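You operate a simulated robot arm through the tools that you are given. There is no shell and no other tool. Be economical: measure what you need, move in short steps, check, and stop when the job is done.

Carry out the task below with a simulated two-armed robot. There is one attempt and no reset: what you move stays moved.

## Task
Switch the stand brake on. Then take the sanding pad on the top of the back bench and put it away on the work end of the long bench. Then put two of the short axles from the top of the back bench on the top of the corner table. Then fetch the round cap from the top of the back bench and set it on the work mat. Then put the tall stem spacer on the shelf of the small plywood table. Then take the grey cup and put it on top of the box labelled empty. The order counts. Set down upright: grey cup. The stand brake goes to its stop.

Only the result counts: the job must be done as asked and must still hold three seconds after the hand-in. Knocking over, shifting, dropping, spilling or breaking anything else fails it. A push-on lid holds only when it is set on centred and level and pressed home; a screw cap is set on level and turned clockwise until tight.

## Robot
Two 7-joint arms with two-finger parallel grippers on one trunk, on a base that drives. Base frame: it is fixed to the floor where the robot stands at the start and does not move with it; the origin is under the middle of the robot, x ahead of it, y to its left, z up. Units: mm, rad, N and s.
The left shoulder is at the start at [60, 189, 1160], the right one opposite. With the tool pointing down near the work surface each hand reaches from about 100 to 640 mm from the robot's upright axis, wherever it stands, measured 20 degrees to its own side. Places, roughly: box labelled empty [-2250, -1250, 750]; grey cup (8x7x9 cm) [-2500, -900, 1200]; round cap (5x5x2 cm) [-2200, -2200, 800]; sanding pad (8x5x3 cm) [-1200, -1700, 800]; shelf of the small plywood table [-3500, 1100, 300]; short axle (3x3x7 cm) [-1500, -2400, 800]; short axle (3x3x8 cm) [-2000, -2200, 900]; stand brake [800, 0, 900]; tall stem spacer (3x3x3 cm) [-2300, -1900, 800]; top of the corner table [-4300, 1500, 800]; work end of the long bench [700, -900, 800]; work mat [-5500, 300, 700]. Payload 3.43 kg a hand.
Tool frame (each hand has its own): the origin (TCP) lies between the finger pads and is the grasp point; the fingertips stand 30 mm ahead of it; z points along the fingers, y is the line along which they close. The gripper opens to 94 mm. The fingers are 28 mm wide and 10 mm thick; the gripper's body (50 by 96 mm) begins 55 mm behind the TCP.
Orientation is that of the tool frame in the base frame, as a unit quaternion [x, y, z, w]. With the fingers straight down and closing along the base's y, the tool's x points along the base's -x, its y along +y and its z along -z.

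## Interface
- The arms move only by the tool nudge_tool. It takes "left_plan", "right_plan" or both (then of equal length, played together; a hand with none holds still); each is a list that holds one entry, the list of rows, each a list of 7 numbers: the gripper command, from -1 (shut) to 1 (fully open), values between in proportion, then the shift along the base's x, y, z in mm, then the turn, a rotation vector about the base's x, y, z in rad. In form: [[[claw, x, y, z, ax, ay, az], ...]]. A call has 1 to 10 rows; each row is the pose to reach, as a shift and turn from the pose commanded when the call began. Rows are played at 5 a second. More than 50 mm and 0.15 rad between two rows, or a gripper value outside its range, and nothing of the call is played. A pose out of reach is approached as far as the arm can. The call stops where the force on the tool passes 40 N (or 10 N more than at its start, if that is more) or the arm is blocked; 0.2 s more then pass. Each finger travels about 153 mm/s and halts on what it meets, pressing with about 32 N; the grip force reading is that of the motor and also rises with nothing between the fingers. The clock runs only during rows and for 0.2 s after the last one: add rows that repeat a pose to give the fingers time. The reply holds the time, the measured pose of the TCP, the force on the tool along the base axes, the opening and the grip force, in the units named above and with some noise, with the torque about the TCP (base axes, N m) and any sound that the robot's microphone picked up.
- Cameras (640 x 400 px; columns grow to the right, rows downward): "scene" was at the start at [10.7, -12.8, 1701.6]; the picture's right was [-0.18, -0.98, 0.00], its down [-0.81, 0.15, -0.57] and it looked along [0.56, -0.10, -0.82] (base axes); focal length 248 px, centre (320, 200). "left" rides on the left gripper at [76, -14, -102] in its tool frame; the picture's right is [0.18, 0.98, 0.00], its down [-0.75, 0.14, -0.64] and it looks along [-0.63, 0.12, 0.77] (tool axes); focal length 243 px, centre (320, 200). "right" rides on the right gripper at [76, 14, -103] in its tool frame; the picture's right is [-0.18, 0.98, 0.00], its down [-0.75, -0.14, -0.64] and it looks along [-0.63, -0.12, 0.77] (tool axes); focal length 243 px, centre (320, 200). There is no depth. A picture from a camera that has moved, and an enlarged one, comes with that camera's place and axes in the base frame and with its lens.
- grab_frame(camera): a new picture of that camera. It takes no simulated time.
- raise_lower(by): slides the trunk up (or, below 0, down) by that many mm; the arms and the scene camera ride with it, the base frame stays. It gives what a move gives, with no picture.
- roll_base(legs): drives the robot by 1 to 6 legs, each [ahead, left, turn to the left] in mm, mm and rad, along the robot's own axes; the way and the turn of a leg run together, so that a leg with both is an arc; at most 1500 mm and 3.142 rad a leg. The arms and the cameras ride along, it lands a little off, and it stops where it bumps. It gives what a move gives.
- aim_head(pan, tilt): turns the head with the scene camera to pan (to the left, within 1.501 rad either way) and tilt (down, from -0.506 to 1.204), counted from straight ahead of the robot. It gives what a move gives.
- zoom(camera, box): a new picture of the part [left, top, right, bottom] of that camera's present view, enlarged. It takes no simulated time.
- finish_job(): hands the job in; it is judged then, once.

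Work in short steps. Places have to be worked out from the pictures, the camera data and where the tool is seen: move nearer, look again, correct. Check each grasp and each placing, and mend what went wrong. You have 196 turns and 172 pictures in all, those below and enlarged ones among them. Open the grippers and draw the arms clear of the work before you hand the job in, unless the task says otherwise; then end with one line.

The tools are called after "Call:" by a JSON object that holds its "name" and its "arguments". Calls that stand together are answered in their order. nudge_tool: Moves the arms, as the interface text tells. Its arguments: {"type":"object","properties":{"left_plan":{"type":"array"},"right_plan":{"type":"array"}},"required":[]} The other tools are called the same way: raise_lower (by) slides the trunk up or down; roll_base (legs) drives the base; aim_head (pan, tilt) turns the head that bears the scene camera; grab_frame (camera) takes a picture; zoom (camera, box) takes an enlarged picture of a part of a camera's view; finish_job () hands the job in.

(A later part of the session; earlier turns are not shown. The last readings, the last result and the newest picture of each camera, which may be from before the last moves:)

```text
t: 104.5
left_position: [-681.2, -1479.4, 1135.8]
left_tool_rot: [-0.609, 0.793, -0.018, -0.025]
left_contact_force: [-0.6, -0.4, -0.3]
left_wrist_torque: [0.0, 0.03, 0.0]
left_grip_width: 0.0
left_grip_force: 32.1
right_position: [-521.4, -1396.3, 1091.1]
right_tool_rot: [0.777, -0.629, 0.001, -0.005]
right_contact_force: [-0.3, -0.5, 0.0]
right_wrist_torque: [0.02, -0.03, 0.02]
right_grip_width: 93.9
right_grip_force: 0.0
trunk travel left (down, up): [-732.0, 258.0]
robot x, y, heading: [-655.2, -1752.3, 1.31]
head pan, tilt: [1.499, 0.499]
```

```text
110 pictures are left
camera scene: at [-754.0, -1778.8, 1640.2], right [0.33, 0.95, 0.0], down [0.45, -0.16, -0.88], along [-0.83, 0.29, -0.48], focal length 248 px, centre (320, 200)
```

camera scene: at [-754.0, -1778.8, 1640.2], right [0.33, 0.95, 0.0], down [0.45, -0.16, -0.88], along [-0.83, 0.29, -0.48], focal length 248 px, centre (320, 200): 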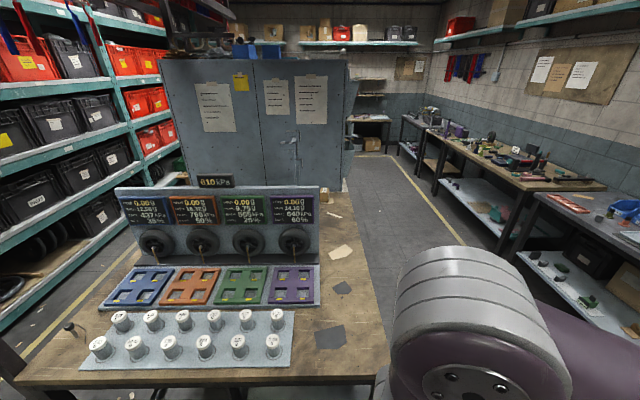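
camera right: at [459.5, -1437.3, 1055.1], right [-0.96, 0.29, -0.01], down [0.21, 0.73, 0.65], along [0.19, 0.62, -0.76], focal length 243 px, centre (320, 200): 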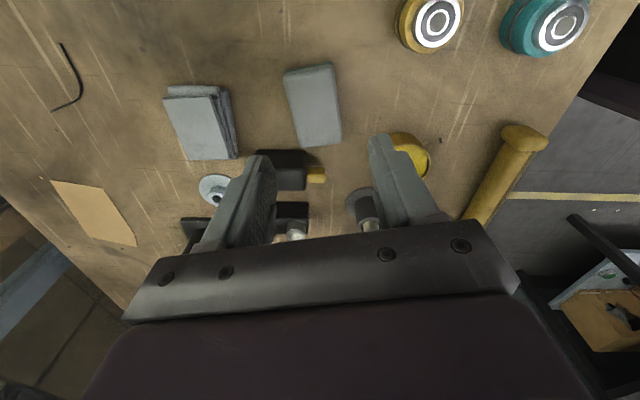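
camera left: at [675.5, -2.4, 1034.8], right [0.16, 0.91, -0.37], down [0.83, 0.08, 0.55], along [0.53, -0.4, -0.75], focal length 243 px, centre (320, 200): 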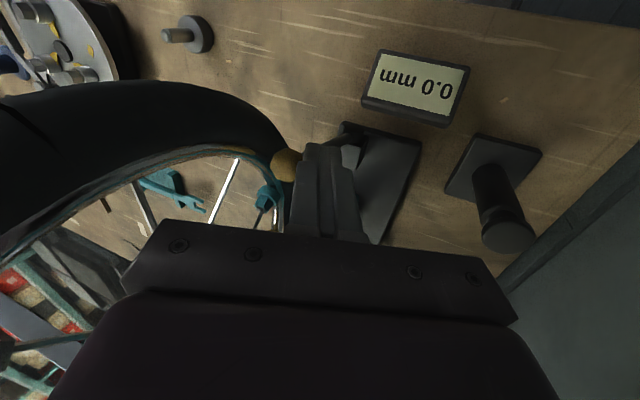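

I back down past the bench end, then go round to its rear side, checking on the way.

Call:
{"name": "roll_base", "arguments": {"legs": [[-850, -60, 0], [-483, 100, 0]]}}

Call:
{"name": "aim_head", "arguments": {"pan": 1.2, "tilt": 0.55}}

Call:
{"name": "grab_frame", "arguments": {"camera": "scene"}}

```text
t: 111.6
left_position: [-1054.4, -2771.0, 1136.6]
left_tool_rot: [-0.614, 0.789, -0.019, -0.026]
left_contact_force: [-0.7, -0.3, -0.3]
left_wrist_torque: [-0.03, -0.01, -0.01]
left_grip_width: 0.0
left_grip_force: 32.0
right_position: [-894.7, -2683.4, 1091.0]
right_tool_rot: [0.782, -0.623, 0.0, -0.005]
right_contact_force: [0.0, 0.0, -0.1]
right_wrist_torque: [0.0, 0.03, 0.0]
right_grip_width: 93.8
right_grip_force: 0.0
trunk travel left (down, up): [-732.0, 258.0]
robot x, y, heading: [-1022.5, -3044.9, 1.322]
head pan, tilt: [1.499, 0.499]
```

```text
t: 112.4
left_position: [-1054.7, -2770.2, 1135.6]
left_tool_rot: [-0.613, 0.79, -0.019, -0.025]
left_contact_force: [0.6, 0.2, -0.1]
left_wrist_torque: [0.01, 0.0, -0.05]
left_grip_width: 0.1
left_grip_force: 32.0
right_position: [-895.1, -2684.3, 1090.7]
right_tool_rot: [0.782, -0.623, 0.001, -0.005]
right_contact_force: [0.5, -0.1, 0.6]
right_wrist_torque: [-0.04, -0.01, -0.01]
right_grip_width: 94.1
right_grip_force: 0.1
trunk travel left (down, up): [-732.0, 258.0]
robot x, y, heading: [-1023.4, -3037.2, 1.32]
head pan, tilt: [1.201, 0.55]
```

```text
109 pictures are left
camera scene: at [-1110.4, -3046.4, 1635.7], right [0.58, 0.81, 0.0], down [0.43, -0.3, -0.85], along [-0.69, 0.49, -0.52], focal length 248 px, centre (320, 200)
```

scene: 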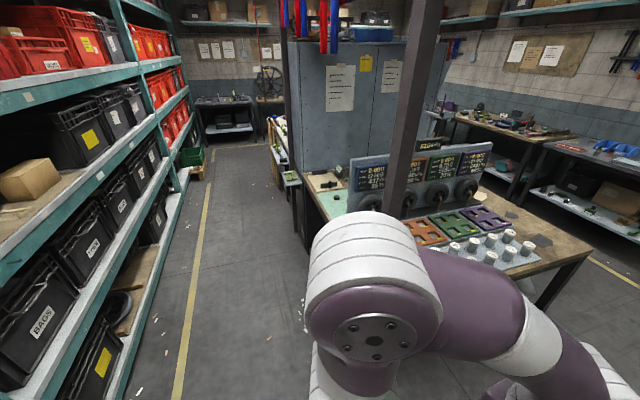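

A post stands at the bench's rear corner. I retract the right hand to pass it, then slide left behind the bench.

Call:
{"name": "nudge_tool", "arguments": {"right_plan": [[[1, -10, -40, 10, 0, 0, 0], [1, -20, -80, 20, 0, 0, 0], [1, -28, -115, 30, 0, 0, 0]]]}}

Call:
{"name": "roll_base", "arguments": {"legs": [[-60, 0, 0], [0, 830, 0]]}}

Call:
{"name": "aim_head", "arguments": {"pan": 0, "tilt": 0.75}}

Call:
{"name": "grab_frame", "arguments": {"camera": "scene"}}

```text
t: 113.2
left_position: [-1054.5, -2771.2, 1136.1]
left_tool_rot: [-0.613, 0.789, -0.017, -0.026]
left_contact_force: [-0.2, 0.9, -0.1]
left_wrist_torque: [0.04, -0.01, 0.01]
left_grip_width: 0.0
left_grip_force: 31.8
right_position: [-923.0, -2803.4, 1122.3]
right_tool_rot: [0.781, -0.624, 0.0, -0.005]
right_contact_force: [-0.1, -1.4, -0.7]
right_wrist_torque: [0.04, -0.01, 0.0]
right_grip_width: 93.8
right_grip_force: 0.0
trunk travel left (down, up): [-732.0, 258.0]
robot x, y, heading: [-1023.0, -3039.4, 1.325]
head pan, tilt: [1.201, 0.55]
```

```text
t: 118.2
left_position: [-1883.8, -2623.0, 1136.5]
left_tool_rot: [-0.616, 0.787, -0.018, -0.025]
left_contact_force: [-0.4, -0.4, -0.8]
left_wrist_torque: [0.01, -0.03, 0.03]
left_grip_width: 0.0
left_grip_force: 32.1
right_position: [-1754.3, -2655.3, 1121.6]
right_tool_rot: [0.783, -0.621, 0.001, -0.005]
right_contact_force: [-0.3, -0.5, -0.4]
right_wrist_torque: [0.01, -0.03, -0.01]
right_grip_width: 94.0
right_grip_force: 0.2
trunk travel left (down, up): [-732.0, 258.0]
robot x, y, heading: [-1852.8, -2896.8, 1.324]
head pan, tilt: [1.201, 0.55]
```

```text
t: 119.6
left_position: [-1884.5, -2623.5, 1135.0]
left_tool_rot: [-0.616, 0.787, -0.019, -0.025]
left_contact_force: [0.5, -0.7, 0.5]
left_wrist_torque: [0.01, -0.01, 0.0]
left_grip_width: 0.0
left_grip_force: 32.3
right_position: [-1753.5, -2654.7, 1122.4]
right_tool_rot: [0.784, -0.621, 0.001, -0.005]
right_contact_force: [-0.7, 0.4, -0.1]
right_wrist_torque: [-0.04, 0.0, -0.03]
right_grip_width: 94.3
right_grip_force: 0.1
trunk travel left (down, up): [-732.0, 258.0]
robot x, y, heading: [-1850.7, -2895.4, 1.329]
head pan, tilt: [0.0, 0.75]
```

```text
108 pictures are left
camera scene: at [-1845.7, -2871.3, 1618.3], right [0.97, -0.24, 0.0], down [-0.16, -0.66, -0.73], along [0.18, 0.71, -0.68], focal length 248 px, centre (320, 200)
```

scene: 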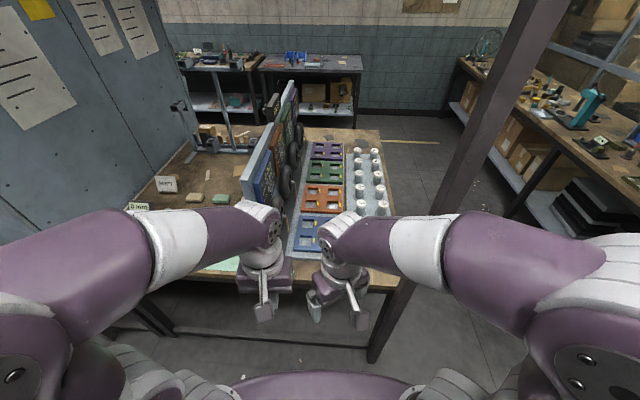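

Behind the panel there is more bench. I zoom on both areas.

Call:
{"name": "zoom", "arguments": {"camera": "scene", "box": [90, 100, 330, 290]}}

Call:
{"name": "grab_frame", "arguments": {"camera": "left"}}

Call:
{"name": "grab_frame", "arguments": {"camera": "right"}}

```text
2.11 times, centred on (210, 195) of scene
camera zoom: at [-1845.7, -2871.3, 1618.3], right [0.97, -0.24, 0.0], down [-0.16, -0.66, -0.73], along [0.18, 0.71, -0.68], focal length 521 px, centre (552, 210)
```

zoom: 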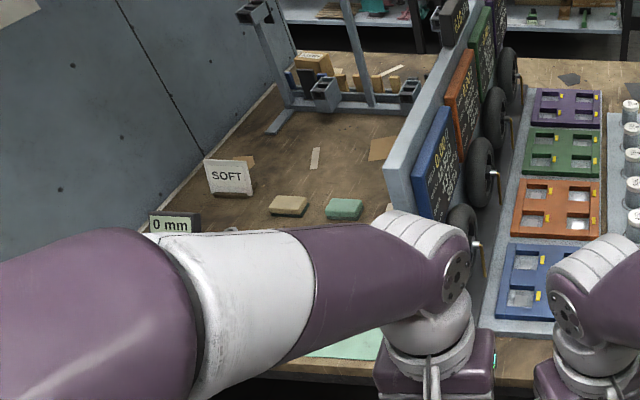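

```text
106 pictures are left
camera left: at [-1886.0, -2695.5, 1242.5], right [-1.0, 0.06, 0.01], down [0.05, 0.8, 0.59], along [0.02, 0.59, -0.8], focal length 243 px, centre (320, 200)
```

left: 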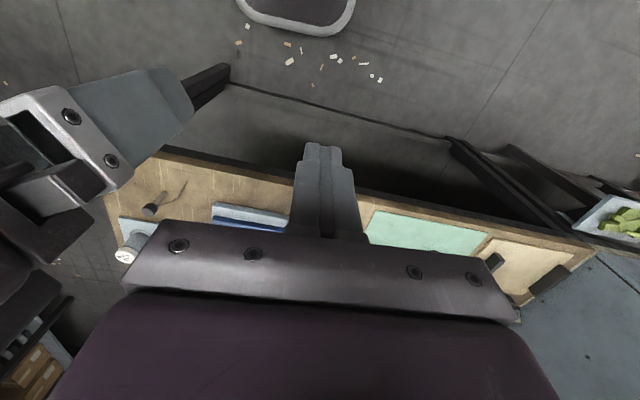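

```text
105 pictures are left
camera right: at [-1751.8, -2732.6, 1225.0], right [-1.0, -0.04, -0.01], down [-0.04, 0.76, 0.65], along [-0.02, 0.65, -0.76], focal length 243 px, centre (320, 200)
```

right: 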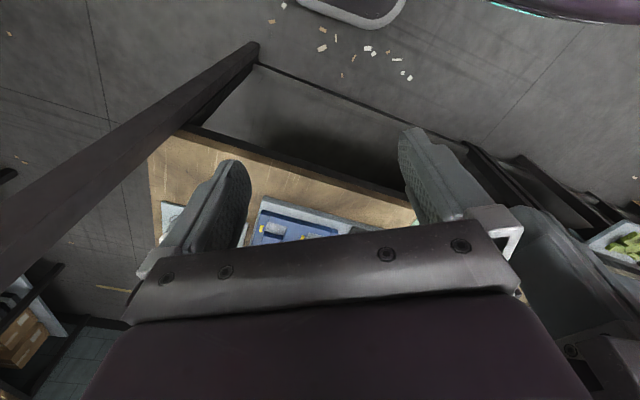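

The axle stands near the rear right corner, roughly [-1535, -2415]. I roll 60 mm forward and bring the right hand near it, watching the post.

Call:
{"name": "roll_base", "arguments": {"legs": [[60, 0, 0]]}}

Call:
{"name": "nudge_tool", "arguments": {"right_plan": [[[1, 25, 24, -10, 0, 0, 0], [1, 50, 48, -20, 0, 0, 0], [1, 80, 72, -40, 0, 0, 0], [1, 110, 96, -60, 0, 0, 0], [1, 140, 115, -80, 0, 0, 0]]]}}

Call:
{"name": "grab_frame", "arguments": {"camera": "right"}}

Call:
{"name": "grab_frame", "arguments": {"camera": "scene"}}

```text
t: 120.6
left_position: [-1869.9, -2565.2, 1136.7]
left_tool_rot: [-0.616, 0.787, -0.019, -0.025]
left_contact_force: [-0.1, 0.4, 0.2]
left_wrist_torque: [-0.01, 0.0, 0.0]
left_grip_width: 0.0
left_grip_force: 32.1
right_position: [-1740.0, -2595.8, 1121.7]
right_tool_rot: [0.783, -0.622, 0.001, -0.005]
right_contact_force: [0.4, 0.0, 0.8]
right_wrist_torque: [-0.02, 0.0, 0.0]
right_grip_width: 94.1
right_grip_force: 0.2
trunk travel left (down, up): [-732.0, 258.0]
robot x, y, heading: [-1837.8, -2837.6, 1.329]
head pan, tilt: [0.0, 0.75]
```

```text
t: 121.8
left_position: [-1870.1, -2564.9, 1135.5]
left_tool_rot: [-0.616, 0.787, -0.02, -0.026]
left_contact_force: [0.1, 0.9, 0.0]
left_wrist_torque: [-0.01, 0.01, -0.04]
left_grip_width: 0.0
left_grip_force: 32.6
right_position: [-1596.9, -2480.5, 1039.4]
right_tool_rot: [0.783, -0.622, 0.001, -0.003]
right_contact_force: [0.7, 0.6, 0.2]
right_wrist_torque: [0.0, 0.03, 0.02]
right_grip_width: 94.0
right_grip_force: 0.1
trunk travel left (down, up): [-732.0, 258.0]
robot x, y, heading: [-1838.1, -2838.6, 1.329]
head pan, tilt: [0.0, 0.75]
```

```text
104 pictures are left
camera right: at [-1594.3, -2559.4, 1142.8], right [-1.0, -0.04, -0.01], down [-0.04, 0.76, 0.65], along [-0.02, 0.65, -0.76], focal length 243 px, centre (320, 200)
```

right: 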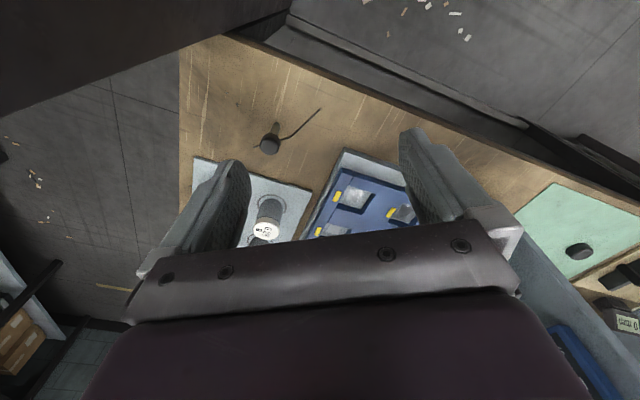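

```text
103 pictures are left
camera scene: at [-1829.6, -2810.3, 1618.2], right [0.97, -0.24, 0.0], down [-0.16, -0.66, -0.73], along [0.18, 0.71, -0.68], focal length 248 px, centre (320, 200)
```

scene: 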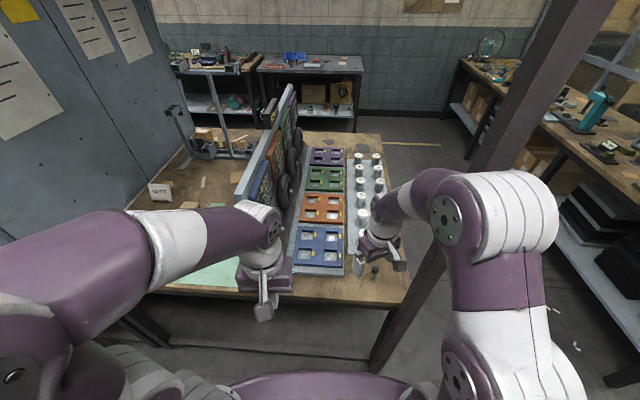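

The axle shows at (270, 140). I zoom in there.

Call:
{"name": "zoom", "arguments": {"camera": "right", "box": [200, 80, 360, 200]}}

Call:
{"name": "zoom", "arguments": {"camera": "scene", "box": [340, 220, 420, 300]}}

```text
3.33 times, centred on (280, 140) of right
camera zoom: at [-1594.3, -2559.4, 1142.8], right [-1.0, -0.04, -0.01], down [-0.04, 0.76, 0.65], along [-0.02, 0.65, -0.76], focal length 809 px, centre (453, 400)
```

zoom: 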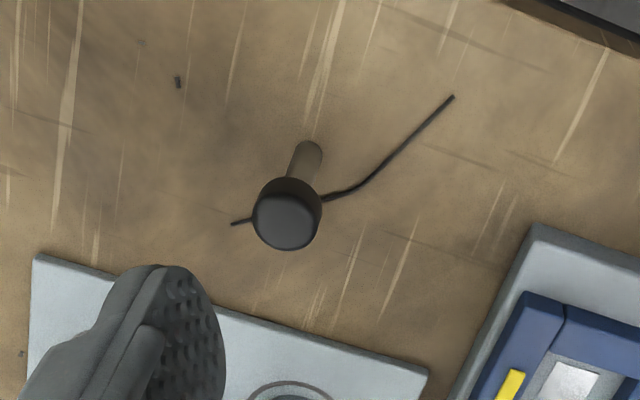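

```text
5.00 times, centred on (380, 260) of scene
camera zoom: at [-1829.6, -2810.3, 1618.2], right [0.97, -0.24, 0.0], down [-0.16, -0.66, -0.73], along [0.18, 0.71, -0.68], focal length 1238 px, centre (20, -100)
```

zoom: 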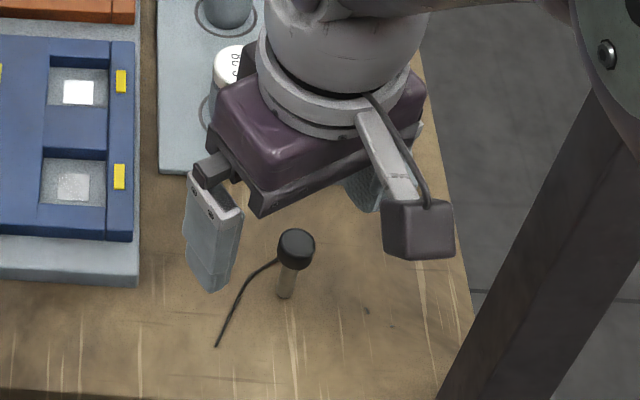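

The axle's head is at about [-1539, -2420, 878]. I move above it and partly down.

Call:
{"name": "nudge_tool", "arguments": {"right_plan": [[[1, 29, 30, -20, 0, 0, 0], [1, 58, 61, -40, 0, 0, 0], [1, 58, 61, -75, 0, 0, 0], [1, 58, 61, -105, 0, 0, 0]]]}}

Call:
{"name": "grab_frame", "arguments": {"camera": "right"}}

Call:
{"name": "zoom", "arguments": {"camera": "scene", "box": [320, 180, 450, 300]}}

```text
t: 122.8
left_position: [-1870.0, -2564.6, 1135.7]
left_tool_rot: [-0.617, 0.787, -0.019, -0.026]
left_contact_force: [-1.1, 0.3, -0.3]
left_wrist_torque: [-0.01, 0.0, 0.01]
left_grip_width: 0.0
left_grip_force: 32.3
right_position: [-1540.5, -2418.4, 935.7]
right_tool_rot: [0.783, -0.622, 0.001, -0.004]
right_contact_force: [0.7, 0.3, -0.6]
right_wrist_torque: [-0.01, -0.02, -0.01]
right_grip_width: 94.1
right_grip_force: 0.0
trunk travel left (down, up): [-732.0, 258.0]
robot x, y, heading: [-1836.9, -2835.6, 1.331]
head pan, tilt: [0.0, 0.75]
```

```text
100 pictures are left
camera right: at [-1537.4, -2496.5, 1039.8], right [-1.0, -0.04, -0.01], down [-0.04, 0.76, 0.65], along [-0.02, 0.65, -0.76], focal length 243 px, centre (320, 200)
```

right: 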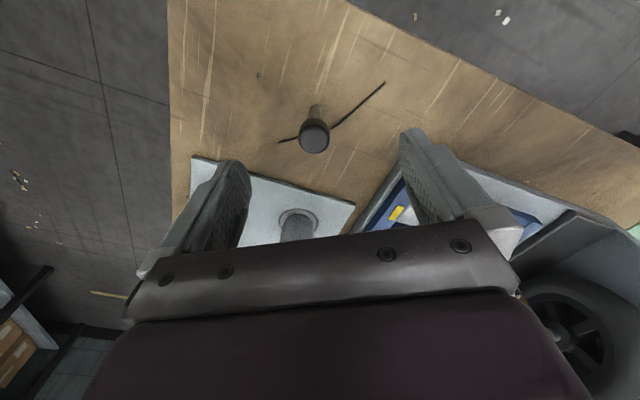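

```text
3.33 times, centred on (385, 240) of scene
camera zoom: at [-1830.2, -2810.7, 1618.3], right [0.97, -0.24, 0.0], down [-0.16, -0.66, -0.73], along [0.18, 0.71, -0.68], focal length 825 px, centre (103, 67)
```

zoom: 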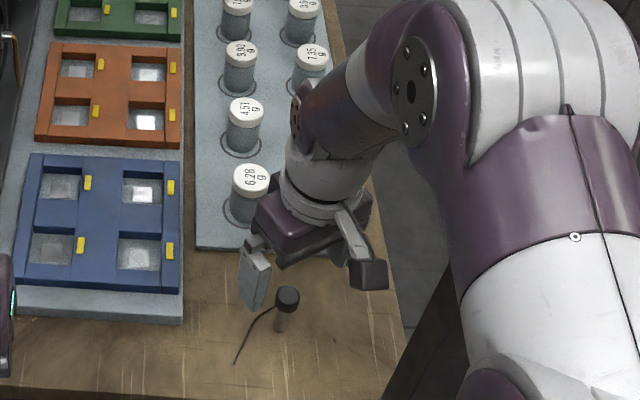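

Aligned. I narrow the opening to 60 mm, descend to head height and grip.

Call:
{"name": "nudge_tool", "arguments": {"right_plan": [[[0.3, 2, 0, -20, 0, 0, 0], [0.3, 3, 0, -42, 0, 0, 0], [0.3, 3, 0, -62, 0, 0, 0], [-0.5, 3, 0, -62, 0, 0, 0], [-1, 3, 0, -62, 0, 0, 0], [-1, 3, 0, -62, 0, 0, 0]]]}}

Call:
{"name": "grab_frame", "arguments": {"camera": "right"}}

```text
t: 124.2
left_position: [-1870.0, -2564.6, 1135.8]
left_tool_rot: [-0.616, 0.787, -0.018, -0.025]
left_contact_force: [-1.1, -0.7, 0.8]
left_wrist_torque: [-0.01, 0.0, 0.01]
left_grip_width: 0.0
left_grip_force: 32.2
right_position: [-1538.1, -2420.0, 874.4]
right_tool_rot: [0.783, -0.622, 0.0, -0.005]
right_contact_force: [0.2, -0.1, 1.1]
right_wrist_torque: [0.03, 0.0, 0.02]
right_grip_width: 23.3
right_grip_force: 31.7
trunk travel left (down, up): [-732.0, 258.0]
robot x, y, heading: [-1835.6, -2832.4, 1.323]
head pan, tilt: [0.0, 0.75]
```

```text
98 pictures are left
camera right: at [-1535.5, -2496.7, 977.6], right [-1.0, -0.04, -0.01], down [-0.04, 0.76, 0.65], along [-0.02, 0.65, -0.76], focal length 243 px, centre (320, 200)
```

right: 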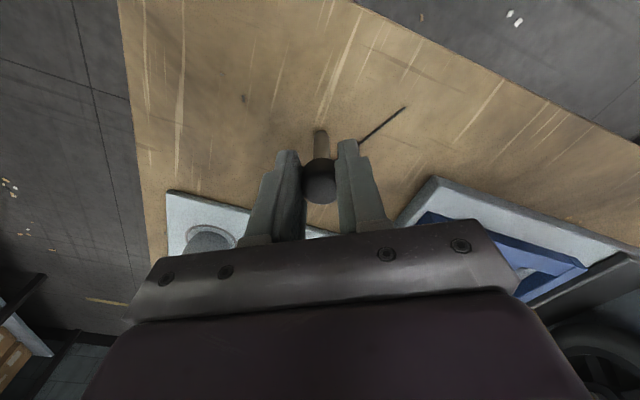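

Axle gripped at 23 mm. I lift it out and draw it back.

Call:
{"name": "nudge_tool", "arguments": {"right_plan": [[[-1, 0, 0, 40, 0, 0, 0], [-1, 0, 0, 85, 0, 0, 0], [-1, -10, -30, 120, 0, 0, 0], [-1, -30, -60, 150, 0, 0, 0], [-1, -60, -90, 170, 0, 0, 0], [-1, -90, -120, 190, 0, 0, 0]]]}}

Call:
{"name": "grab_frame", "arguments": {"camera": "right"}}

Call:
{"name": "roll_base", "arguments": {"legs": [[0, 300, 0]]}}

Call:
{"name": "aim_head", "arguments": {"pan": 0.1, "tilt": 0.85}}

Call:
{"name": "grab_frame", "arguments": {"camera": "scene"}}

```text
t: 125.6
left_position: [-1870.6, -2567.2, 1134.9]
left_tool_rot: [-0.616, 0.787, -0.018, -0.026]
left_contact_force: [-0.4, 0.5, 0.4]
left_wrist_torque: [0.05, 0.06, 0.02]
left_grip_width: 0.2
left_grip_force: 32.0
right_position: [-1628.6, -2540.4, 1064.0]
right_tool_rot: [0.783, -0.622, 0.0, -0.006]
right_contact_force: [-0.9, -0.8, -0.3]
right_wrist_torque: [0.01, -0.01, -0.01]
right_grip_width: 23.3
right_grip_force: 31.7
trunk travel left (down, up): [-732.0, 258.0]
robot x, y, heading: [-1838.7, -2837.2, 1.33]
head pan, tilt: [0.0, 0.75]
```

```text
97 pictures are left
camera right: at [-1625.6, -2619.7, 1167.4], right [-1.0, -0.04, -0.01], down [-0.04, 0.76, 0.65], along [-0.02, 0.65, -0.76], focal length 243 px, centre (320, 200)
```

right: 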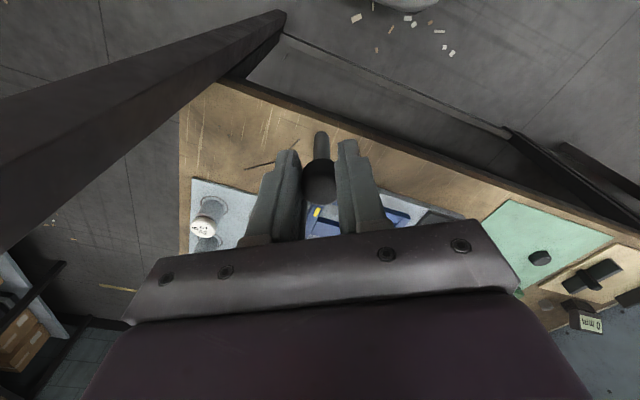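

```text
t: 127.6
left_position: [-2163.6, -2493.3, 1136.3]
left_tool_rot: [-0.617, 0.786, -0.017, -0.024]
left_contact_force: [0.4, -0.1, -0.1]
left_wrist_torque: [0.0, 0.02, -0.03]
left_grip_width: 0.0
left_grip_force: 31.4
right_position: [-1921.5, -2466.7, 1063.0]
right_tool_rot: [0.784, -0.621, 0.001, -0.005]
right_contact_force: [-0.4, 0.2, 0.1]
right_wrist_torque: [-0.03, -0.03, 0.02]
right_grip_width: 23.2
right_grip_force: 31.9
trunk travel left (down, up): [-732.0, 258.0]
robot x, y, heading: [-2131.8, -2764.1, 1.334]
head pan, tilt: [0.0, 0.75]
```

```text
t: 128.3
left_position: [-2165.7, -2493.9, 1135.8]
left_tool_rot: [-0.617, 0.786, -0.019, -0.025]
left_contact_force: [0.0, 0.6, -0.1]
left_wrist_torque: [-0.01, -0.02, 0.01]
left_grip_width: 0.0
left_grip_force: 32.1
right_position: [-1921.9, -2466.6, 1063.1]
right_tool_rot: [0.785, -0.62, 0.001, -0.004]
right_contact_force: [0.0, 0.2, -0.3]
right_wrist_torque: [-0.01, 0.02, -0.01]
right_grip_width: 23.2
right_grip_force: 31.7
trunk travel left (down, up): [-732.0, 258.0]
robot x, y, heading: [-2131.0, -2763.2, 1.334]
head pan, tilt: [0.099, 0.85]
```

```text
96 pictures are left
camera scene: at [-2134.1, -2743.1, 1610.3], right [0.99, -0.14, 0.0], down [-0.1, -0.74, -0.66], along [0.09, 0.65, -0.75], focal length 248 px, centre (320, 200)
```

scene: 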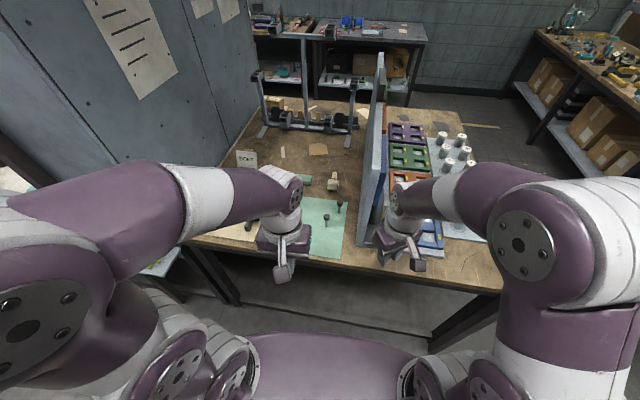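

Two more pins stand on the green mat. I zoom in.

Call:
{"name": "zoom", "arguments": {"camera": "scene", "box": [220, 140, 390, 270]}}

Call:
{"name": "grab_frame", "arguments": {"camera": "left"}}

```text
3.08 times, centred on (305, 205) of scene
camera zoom: at [-2134.1, -2743.1, 1610.3], right [0.99, -0.14, 0.0], down [-0.1, -0.74, -0.66], along [0.09, 0.65, -0.75], focal length 762 px, centre (366, 185)
```

zoom: 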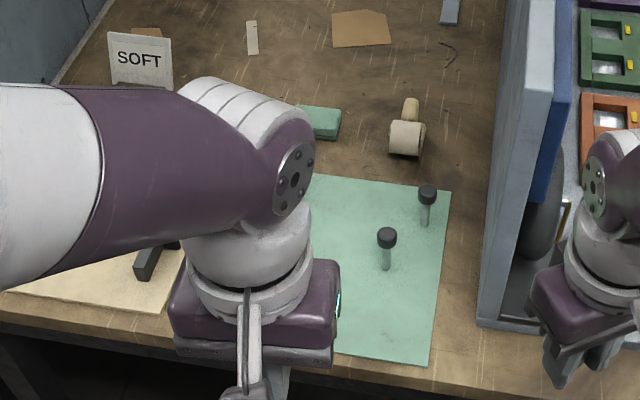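

```text
94 pictures are left
camera left: at [-2166.3, -2564.5, 1242.5], right [-1.0, 0.05, 0.01], down [0.05, 0.8, 0.59], along [0.02, 0.59, -0.8], focal length 243 px, centre (320, 200)
```

left: 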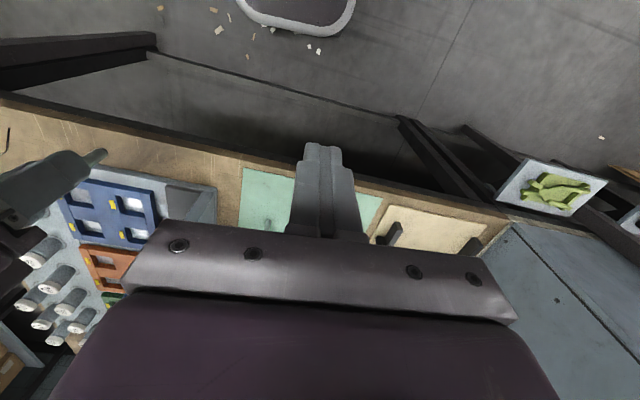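

Axles B [-2033, -2196] and C [-1971, -2134] stand there. I pull the right hand back a little, roll 70 mm forward and bring the left hand over B.

Call:
{"name": "nudge_tool", "arguments": {"right_plan": [[[-1, -5, -40, 10, 0, 0, 0], [-1, 0, -80, 20, 0, 0, 0]]]}}

Call:
{"name": "roll_base", "arguments": {"legs": [[70, 0, 0]]}}

Call:
{"name": "nudge_tool", "arguments": {"left_plan": [[[0.3, 18, 36, -5, 0, 0, 0], [0.3, 36, 72, -15, 0, 0, 0], [0.3, 54, 108, -30, 0, 0, 0], [0.3, 72, 144, -55, 0, 0, 0], [0.3, 90, 180, -80, 0, 0, 0], [0.3, 110, 210, -110, 0, 0, 0], [0.3, 116, 225, -135, 0, 0, 0]]]}}

Call:
{"name": "grab_frame", "arguments": {"camera": "left"}}

Call:
{"name": "zoom", "arguments": {"camera": "scene", "box": [220, 140, 450, 280]}}

```text
t: 128.9
left_position: [-2164.4, -2494.3, 1136.2]
left_tool_rot: [-0.617, 0.786, -0.018, -0.025]
left_contact_force: [0.2, -0.6, -0.2]
left_wrist_torque: [0.03, 0.03, 0.02]
left_grip_width: 0.1
left_grip_force: 31.6
right_position: [-1922.3, -2548.2, 1085.8]
right_tool_rot: [0.784, -0.62, 0.0, -0.005]
right_contact_force: [1.0, 0.1, -0.2]
right_wrist_torque: [0.04, -0.01, 0.0]
right_grip_width: 23.1
right_grip_force: 31.9
trunk travel left (down, up): [-732.0, 258.0]
robot x, y, heading: [-2129.6, -2763.9, 1.328]
head pan, tilt: [0.099, 0.85]
```

```text
t: 129.9
left_position: [-2148.3, -2423.9, 1136.1]
left_tool_rot: [-0.618, 0.786, -0.019, -0.025]
left_contact_force: [-1.1, 0.9, -0.3]
left_wrist_torque: [0.01, 0.02, 0.0]
left_grip_width: 0.1
left_grip_force: 31.7
right_position: [-1904.9, -2476.3, 1085.4]
right_tool_rot: [0.785, -0.62, 0.001, -0.005]
right_contact_force: [0.2, 0.1, -0.9]
right_wrist_torque: [-0.03, -0.02, -0.02]
right_grip_width: 22.8
right_grip_force: 32.3
trunk travel left (down, up): [-732.0, 258.0]
robot x, y, heading: [-2112.2, -2693.3, 1.335]
head pan, tilt: [0.099, 0.85]
```

```text
t: 131.5
left_position: [-2031.1, -2198.0, 999.5]
left_tool_rot: [-0.618, 0.786, -0.019, -0.026]
left_contact_force: [-0.7, 0.6, -0.9]
left_wrist_torque: [0.0, -0.01, 0.0]
left_grip_width: 61.1
left_grip_force: 0.0
right_position: [-1905.9, -2476.0, 1084.8]
right_tool_rot: [0.785, -0.62, 0.001, -0.005]
right_contact_force: [0.1, -0.3, -0.5]
right_wrist_torque: [0.02, 0.0, 0.0]
right_grip_width: 22.8
right_grip_force: 31.9
trunk travel left (down, up): [-732.0, 258.0]
robot x, y, heading: [-2111.6, -2695.3, 1.33]
head pan, tilt: [0.099, 0.85]
```

```text
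93 pictures are left
camera left: at [-2031.6, -2269.2, 1105.7], right [-1.0, 0.05, 0.01], down [0.05, 0.8, 0.59], along [0.02, 0.59, -0.8], focal length 243 px, centre (320, 200)
```

left: 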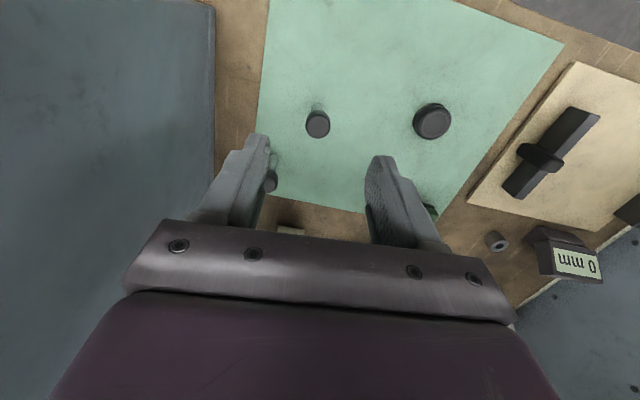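

```text
2.78 times, centred on (335, 210) of scene
camera zoom: at [-2116.6, -2673.6, 1610.3], right [0.99, -0.14, 0.0], down [-0.1, -0.74, -0.66], along [0.09, 0.65, -0.75], focal length 689 px, centre (278, 172)
```

zoom: 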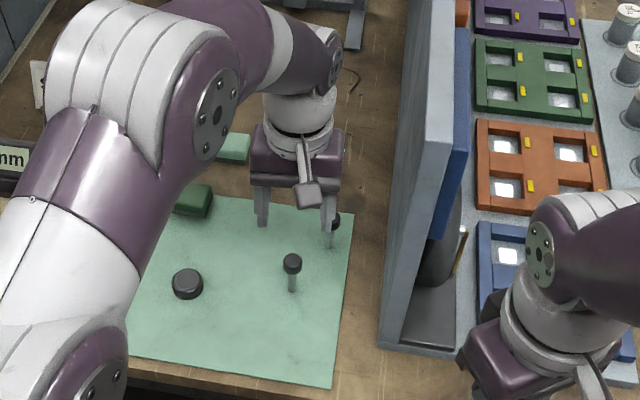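

B's head is just below at about [-2030, -2192, 878]. I descend and grip it.

Call:
{"name": "nudge_tool", "arguments": {"left_plan": [[[0.3, 1, 5, -40, 0, 0, 0], [0.3, 1, 6, -80, 0, 0, 0], [0.3, 1, 6, -110, 0, 0, 0], [0.3, 1, 6, -126, 0, 0, 0]]]}}

Call:
{"name": "grab_frame", "arguments": {"camera": "left"}}

```text
t: 132.5
left_position: [-2030.9, -2191.7, 875.1]
left_tool_rot: [-0.617, 0.787, -0.019, -0.024]
left_contact_force: [0.2, 0.2, -0.3]
left_wrist_torque: [0.0, -0.04, 0.02]
left_grip_width: 61.2
left_grip_force: 0.0
right_position: [-1904.9, -2476.2, 1085.3]
right_tool_rot: [0.785, -0.62, 0.001, -0.004]
right_contact_force: [-0.4, -0.1, -0.6]
right_wrist_torque: [-0.01, 0.01, 0.0]
right_grip_width: 22.8
right_grip_force: 32.5
trunk travel left (down, up): [-732.0, 258.0]
robot x, y, heading: [-2116.6, -2695.3, 1.333]
head pan, tilt: [0.099, 0.85]
```

```text
91 pictures are left
camera left: at [-2031.2, -2264.1, 981.1], right [-1.0, 0.05, 0.01], down [0.05, 0.8, 0.59], along [0.02, 0.59, -0.8], focal length 243 px, centre (320, 200)
```

left: 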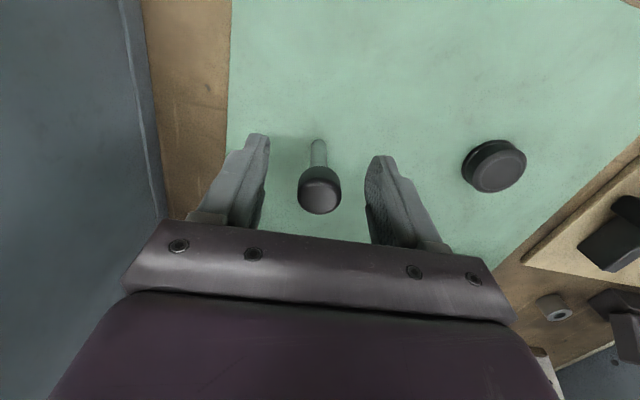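

Head is between the fingers at the right height. I close and lift.

Call:
{"name": "nudge_tool", "arguments": {"left_plan": [[[-0.4, 0, 0, 0, 0, 0, 0], [-1, 0, 0, 0, 0, 0, 0], [-1, 0, 0, 0, 0, 0, 0], [-1, 0, 0, 45, 0, 0, 0], [-1, 0, 0, 90, 0, 0, 0], [-1, 0, -10, 135, 0, 0, 0], [-1, -20, -50, 160, 0, 0, 0], [-1, -40, -95, 170, 0, 0, 0], [-1, -60, -140, 180, 0, 0, 0]]]}}

Call:
{"name": "grab_frame", "arguments": {"camera": "left"}}

Call:
{"name": "grab_frame", "arguments": {"camera": "scene"}}

```text
refused: row 7 steps farther than a row can; nothing moved
```

```text
90 pictures are left
camera left: at [-2031.2, -2264.1, 981.1], right [-1.0, 0.05, 0.01], down [0.05, 0.8, 0.59], along [0.02, 0.59, -0.8], focal length 243 px, centre (320, 200)
```

left: 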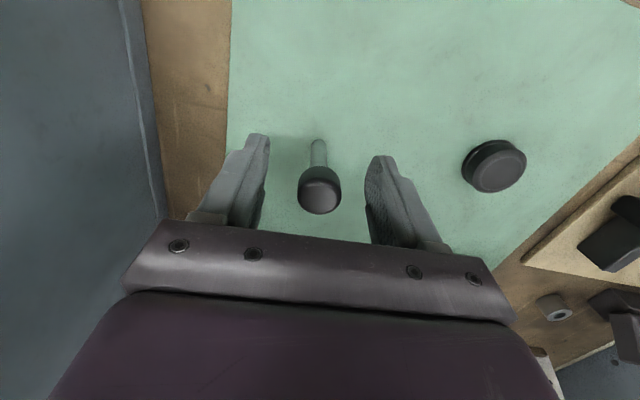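

```text
89 pictures are left
camera scene: at [-2116.4, -2673.8, 1610.3], right [0.99, -0.14, 0.0], down [-0.1, -0.74, -0.66], along [0.09, 0.65, -0.75], focal length 248 px, centre (320, 200)
```

scene: 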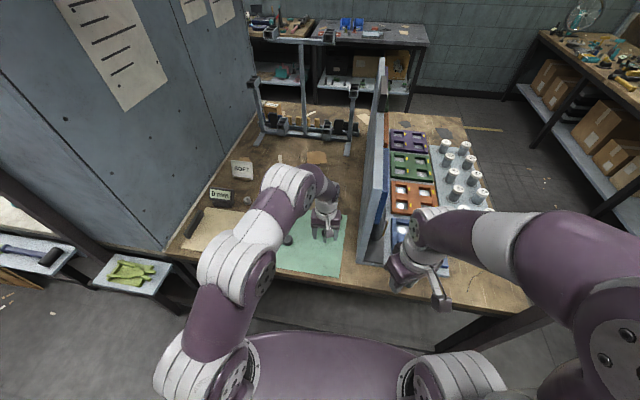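

One step was too long; I repeat with shorter steps.

Call:
{"name": "nudge_tool", "arguments": {"left_plan": [[[-0.4, 0, 0, 0, 0, 0, 0], [-1, 0, 0, 0, 0, 0, 0], [-1, 0, 0, 0, 0, 0, 0], [-1, 0, 0, 45, 0, 0, 0], [-1, 0, 0, 90, 0, 0, 0], [-1, 0, -10, 135, 0, 0, 0], [-1, -10, -45, 155, 0, 0, 0], [-1, -25, -85, 170, 0, 0, 0], [-1, -45, -125, 185, 0, 0, 0], [-1, -65, -165, 195, 0, 0, 0]]]}}

Call:
{"name": "grab_frame", "arguments": {"camera": "left"}}

```text
t: 134.7
left_position: [-2094.8, -2359.4, 1069.3]
left_tool_rot: [-0.617, 0.786, -0.018, -0.024]
left_contact_force: [-0.1, 0.7, -0.6]
left_wrist_torque: [0.04, 0.0, -0.01]
left_grip_width: 24.6
left_grip_force: 32.0
right_position: [-1905.0, -2478.8, 1085.8]
right_tool_rot: [0.784, -0.62, 0.0, -0.006]
right_contact_force: [-0.6, -0.1, -1.0]
right_wrist_torque: [0.02, -0.04, 0.01]
right_grip_width: 22.7
right_grip_force: 32.2
trunk travel left (down, up): [-732.0, 258.0]
robot x, y, heading: [-2114.9, -2691.8, 1.333]
head pan, tilt: [0.099, 0.85]
```

```text
88 pictures are left
camera left: at [-2096.1, -2431.4, 1175.7], right [-1.0, 0.05, 0.01], down [0.05, 0.8, 0.59], along [0.02, 0.59, -0.8], focal length 243 px, centre (320, 200)
```

left: 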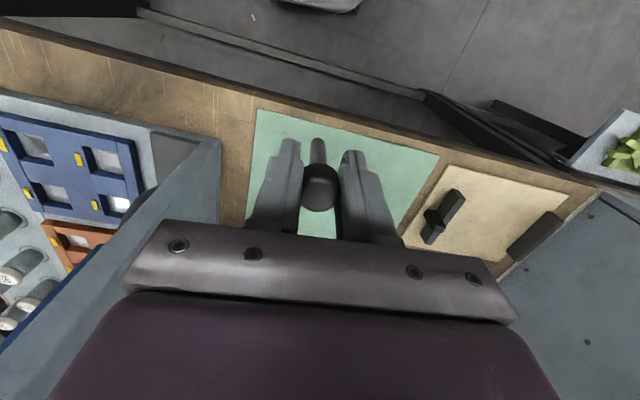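

Both axles are held. I back off from the bench, then turn left to look down the corridor.

Call:
{"name": "roll_base", "arguments": {"legs": [[-150, 0, 0], [0, 0, 1.54]]}}

Call:
{"name": "aim_head", "arguments": {"pan": 0, "tilt": 0.4}}

Call:
{"name": "grab_frame", "arguments": {"camera": "scene"}}

```text
t: 139.9
left_position: [-2484.3, -2817.9, 1068.3]
left_tool_rot: [0.992, -0.124, 0.031, 0.005]
left_contact_force: [-0.4, -1.0, -0.6]
left_wrist_torque: [0.03, 0.02, -0.01]
left_grip_width: 24.6
left_grip_force: 32.5
right_position: [-2363.5, -2631.0, 1084.8]
right_tool_rot: [0.994, 0.111, -0.003, -0.005]
right_contact_force: [-0.1, -0.3, -1.1]
right_wrist_torque: [-0.02, 0.02, 0.01]
right_grip_width: 22.7
right_grip_force: 32.0
trunk travel left (down, up): [-732.0, 258.0]
robot x, y, heading: [-2150.9, -2837.1, 2.887]
head pan, tilt: [0.099, 0.85]
```

```text
t: 140.8
left_position: [-2485.9, -2818.3, 1067.9]
left_tool_rot: [0.992, -0.125, 0.031, 0.005]
left_contact_force: [0.2, 0.4, 0.6]
left_wrist_torque: [-0.01, -0.01, 0.01]
left_grip_width: 24.7
left_grip_force: 32.1
right_position: [-2364.0, -2630.5, 1084.2]
right_tool_rot: [0.994, 0.111, -0.003, -0.004]
right_contact_force: [-0.1, 0.4, -0.8]
right_wrist_torque: [0.02, -0.02, 0.01]
right_grip_width: 22.8
right_grip_force: 32.0
trunk travel left (down, up): [-732.0, 258.0]
robot x, y, heading: [-2148.2, -2842.8, 2.89]
head pan, tilt: [0.0, 0.4]
```

```text
87 pictures are left
camera scene: at [-2180.8, -2832.8, 1649.3], right [0.25, 0.97, 0.0], down [0.38, -0.1, -0.92], along [-0.89, 0.23, -0.39], focal length 248 px, centre (320, 200)
```

scene: 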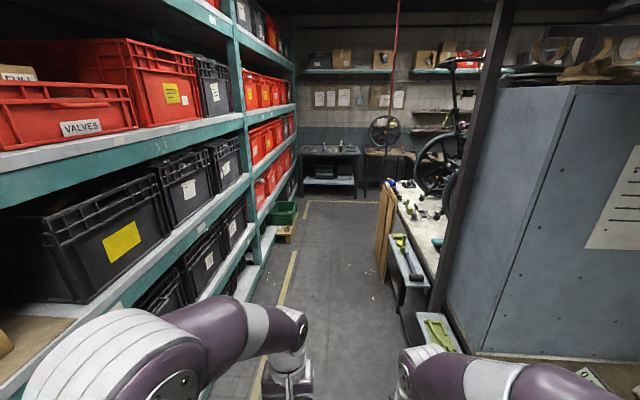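

The corridor looks passable: about 160 mm clear on each side if I shift 60 mm left. I drive 1400 mm along it and look again.

Call:
{"name": "roll_base", "arguments": {"legs": [[0, 50, -0.015], [1400, 0, 0]]}}

Call:
{"name": "grab_frame", "arguments": {"camera": "scene"}}

```text
t: 148.3
left_position: [-3855.1, -2498.4, 1068.4]
left_tool_rot: [0.991, -0.13, 0.031, 0.005]
left_contact_force: [-1.3, -0.4, -0.6]
left_wrist_torque: [-0.07, 0.0, -0.03]
left_grip_width: 24.6
left_grip_force: 31.3
right_position: [-3732.2, -2312.3, 1085.4]
right_tool_rot: [0.994, 0.106, -0.003, -0.004]
right_contact_force: [-0.2, 0.0, -0.4]
right_wrist_torque: [0.02, -0.02, -0.02]
right_grip_width: 23.1
right_grip_force: 32.1
trunk travel left (down, up): [-732.0, 258.0]
robot x, y, heading: [-3520.2, -2524.7, 2.882]
head pan, tilt: [0.0, 0.4]
```

```text
86 pictures are left
camera scene: at [-3551.9, -2515.5, 1649.4], right [0.26, 0.97, 0.0], down [0.38, -0.1, -0.92], along [-0.89, 0.24, -0.39], focal length 248 px, centre (320, 200)
```

scene: 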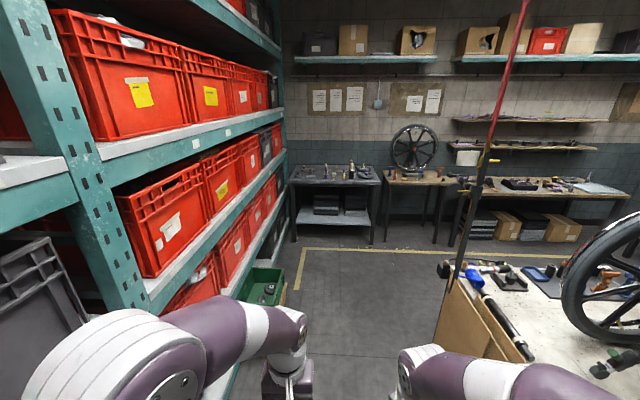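

The corridor opens ahead past the bench end. I drive on 1150 mm, turn right to face +y, and look.

Call:
{"name": "roll_base", "arguments": {"legs": [[1150, 0, 0], [0, 0, -1.31]]}}

Call:
{"name": "grab_frame", "arguments": {"camera": "scene"}}

```text
t: 157.5
left_position: [-4697.1, -1902.1, 1067.7]
left_tool_rot: [-0.703, 0.711, -0.022, -0.023]
left_contact_force: [-1.0, 0.0, -0.2]
left_wrist_torque: [0.04, -0.02, 0.01]
left_grip_width: 24.3
left_grip_force: 32.2
right_position: [-4486.9, -1976.8, 1085.1]
right_tool_rot: [0.85, -0.527, -0.001, -0.006]
right_contact_force: [0.1, 0.1, -1.5]
right_wrist_torque: [-0.05, 0.0, -0.03]
right_grip_width: 22.8
right_grip_force: 32.5
trunk travel left (down, up): [-732.0, 258.0]
robot x, y, heading: [-4643.6, -2234.6, 1.56]
head pan, tilt: [0.0, 0.4]
```

```text
85 pictures are left
camera scene: at [-4640.2, -2201.5, 1649.4], right [1.0, -0.01, 0.0], down [0.0, -0.39, -0.92], along [0.01, 0.92, -0.39], focal length 248 px, centre (320, 200)
```

scene: 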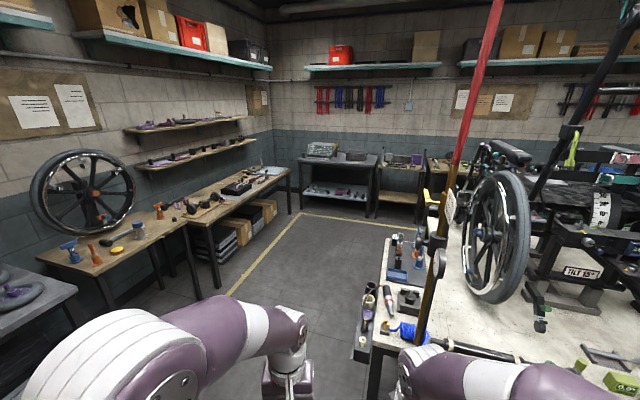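

The corner table is ahead in the corner, the plywood table next to it, and the left bench with the mat to the left. I drive up the aisle towards the corner table.

Call:
{"name": "roll_base", "arguments": {"legs": [[200, 420, 0], [0, 0, -0.284], [1400, 200, 0], [1200, 97, 0]]}}

Call:
{"name": "aim_head", "arguments": {"pan": 0, "tilt": 0.6}}

Call:
{"name": "grab_frame", "arguments": {"camera": "scene"}}

```text
t: 173.5
left_position: [-4605.8, 861.4, 1068.4]
left_tool_rot: [-0.605, 0.796, -0.018, -0.026]
left_contact_force: [0.8, 0.2, -0.7]
left_wrist_torque: [0.0, 0.01, -0.02]
left_grip_width: 23.9
left_grip_force: 31.9
right_position: [-4420.7, 737.7, 1084.8]
right_tool_rot: [0.775, -0.632, 0.001, -0.004]
right_contact_force: [-0.5, 0.0, -0.4]
right_wrist_torque: [-0.01, 0.0, -0.03]
right_grip_width: 22.5
right_grip_force: 32.6
trunk travel left (down, up): [-732.0, 258.0]
robot x, y, heading: [-4634.5, 526.0, 1.301]
head pan, tilt: [0.0, 0.4]
```

```text
t: 174.2
left_position: [-4605.5, 861.7, 1068.5]
left_tool_rot: [-0.605, 0.796, -0.018, -0.026]
left_contact_force: [0.3, 0.2, -0.5]
left_wrist_torque: [-0.01, 0.0, -0.01]
left_grip_width: 24.1
left_grip_force: 31.5
right_position: [-4420.1, 737.9, 1084.9]
right_tool_rot: [0.775, -0.632, 0.002, -0.004]
right_contact_force: [-0.1, 0.3, -0.1]
right_wrist_torque: [0.04, -0.01, -0.02]
right_grip_width: 22.8
right_grip_force: 32.4
trunk travel left (down, up): [-732.0, 258.0]
robot x, y, heading: [-4636.7, 528.1, 1.298]
head pan, tilt: [0.0, 0.6]
```

```text
84 pictures are left
camera scene: at [-4628.0, 555.1, 1631.2], right [0.96, -0.27, 0.0], down [-0.15, -0.54, -0.83], along [0.22, 0.8, -0.56], focal length 248 px, centre (320, 200)
```

scene: 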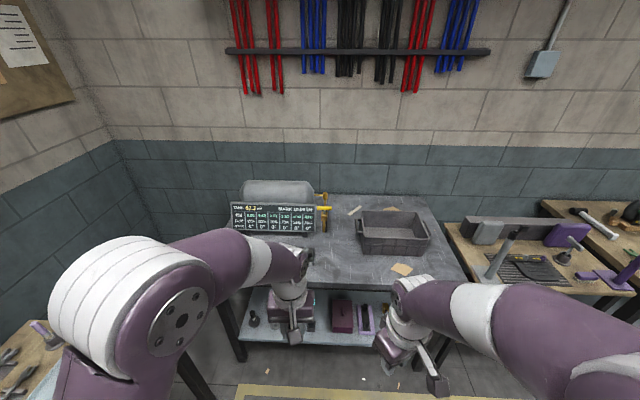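

The grey table top is free in front. I roll 240 mm closer and look down.

Call:
{"name": "roll_base", "arguments": {"legs": [[240, 0, 0]]}}

Call:
{"name": "aim_head", "arguments": {"pan": 0, "tilt": 0.85}}

Call:
{"name": "grab_frame", "arguments": {"camera": "scene"}}

Call:
{"name": "grab_frame", "arguments": {"camera": "right"}}

```text
t: 176.0
left_position: [-4542.4, 1096.1, 1068.0]
left_tool_rot: [-0.606, 0.795, -0.019, -0.026]
left_contact_force: [0.8, 0.2, -1.1]
left_wrist_torque: [0.0, -0.01, 0.01]
left_grip_width: 24.0
left_grip_force: 31.9
right_position: [-4357.6, 971.6, 1084.1]
right_tool_rot: [0.776, -0.631, 0.0, -0.007]
right_contact_force: [0.0, -1.2, -0.4]
right_wrist_torque: [0.0, -0.01, -0.01]
right_grip_width: 23.0
right_grip_force: 32.5
trunk travel left (down, up): [-732.0, 258.0]
robot x, y, heading: [-4572.5, 758.9, 1.307]
head pan, tilt: [0.0, 0.6]
```

```text
t: 176.8
left_position: [-4541.3, 1096.1, 1068.9]
left_tool_rot: [-0.606, 0.795, -0.018, -0.026]
left_contact_force: [0.1, 0.5, -0.8]
left_wrist_torque: [-0.01, -0.01, -0.02]
left_grip_width: 23.9
left_grip_force: 32.2
right_position: [-4356.9, 971.2, 1084.5]
right_tool_rot: [0.776, -0.631, 0.001, -0.004]
right_contact_force: [-0.4, -0.2, -0.5]
right_wrist_torque: [-0.02, -0.02, -0.02]
right_grip_width: 22.8
right_grip_force: 31.8
trunk travel left (down, up): [-732.0, 258.0]
robot x, y, heading: [-4572.4, 760.7, 1.303]
head pan, tilt: [0.0, 0.85]
```

```text
83 pictures are left
camera scene: at [-4566.4, 779.0, 1610.3], right [0.96, -0.26, 0.0], down [-0.2, -0.72, -0.66], along [0.17, 0.64, -0.75], focal length 248 px, centre (320, 200)
```

scene: 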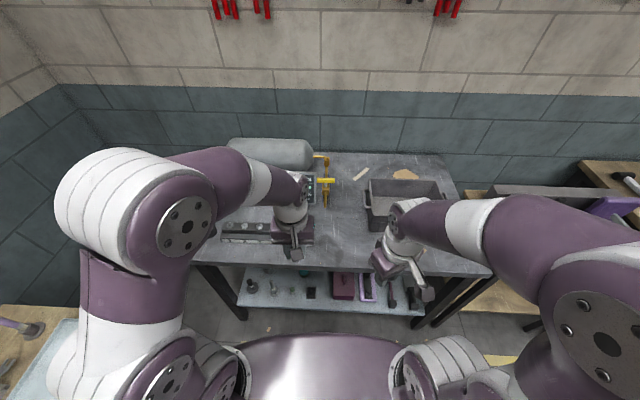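

```text
82 pictures are left
camera right: at [-4356.5, 893.6, 1188.3], right [-1.0, -0.02, -0.01], down [-0.02, 0.76, 0.65], along [-0.01, 0.65, -0.76], focal length 243 px, centre (320, 200)
```

right: 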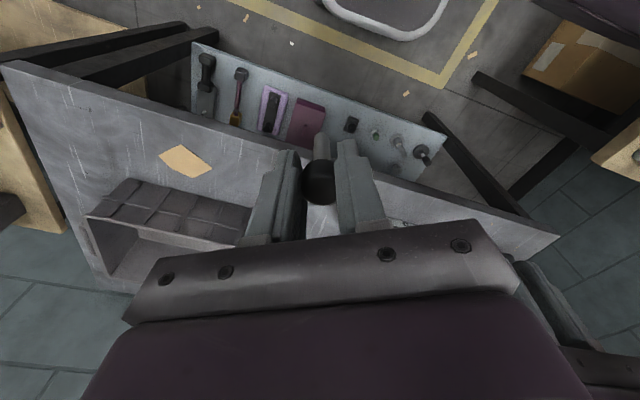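

I zoom in on the free region between the hands.

Call:
{"name": "zoom", "arguments": {"camera": "scene", "box": [210, 150, 470, 290]}}

Call:
{"name": "grab_frame", "arguments": {"camera": "left"}}

```text
2.46 times, centred on (340, 220) of scene
camera zoom: at [-4566.4, 779.0, 1610.3], right [0.96, -0.26, 0.0], down [-0.2, -0.72, -0.66], along [0.17, 0.64, -0.75], focal length 609 px, centre (271, 151)
```

zoom: 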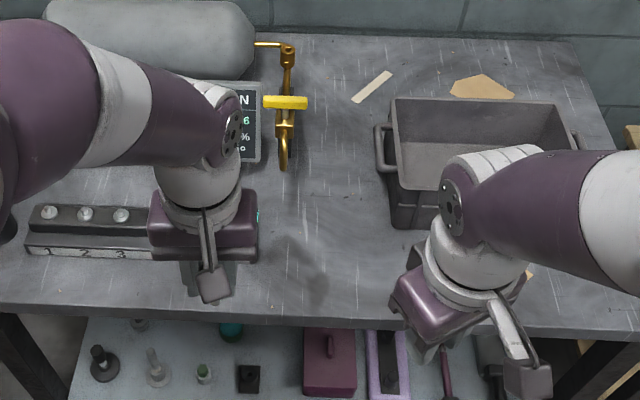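

```text
80 pictures are left
camera left: at [-4545.4, 1024.8, 1175.4], right [-1.0, 0.08, 0.01], down [0.07, 0.8, 0.59], along [0.04, 0.59, -0.8], focal length 243 px, centre (320, 200)
```

left: 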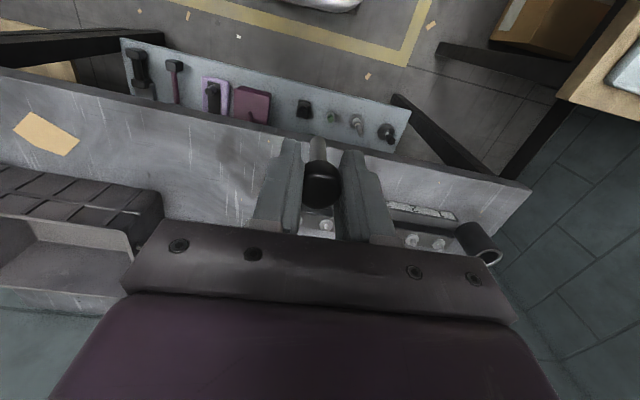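

The free zone is between the rack and the bin. I set axle B near [-4387, 1275] with the left hand first.

Call:
{"name": "nudge_tool", "arguments": {"left_plan": [[[-1, 31, 36, -5, 0, 0, 0], [-1, 62, 73, -10, 0, 0, 0], [-1, 93, 110, -20, 0, 0, 0], [-1, 124, 146, -50, 0, 0, 0], [-1, 154, 180, -70, 0, 0, 0], [-1, 154, 180, -115, 0, 0, 0], [-1, 154, 180, -160, 0, 0, 0]]]}}

Call:
{"name": "grab_frame", "arguments": {"camera": "left"}}

```text
refused: row 4 steps farther than a row can; nothing moved
```

```text
79 pictures are left
camera left: at [-4545.4, 1024.8, 1175.4], right [-1.0, 0.08, 0.01], down [0.07, 0.8, 0.59], along [0.04, 0.59, -0.8], focal length 243 px, centre (320, 200)
```

left: 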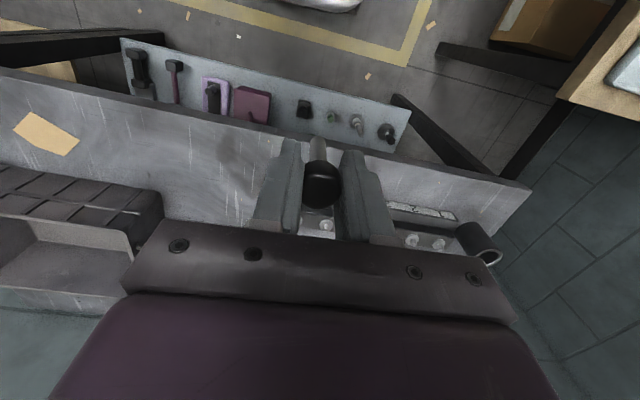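

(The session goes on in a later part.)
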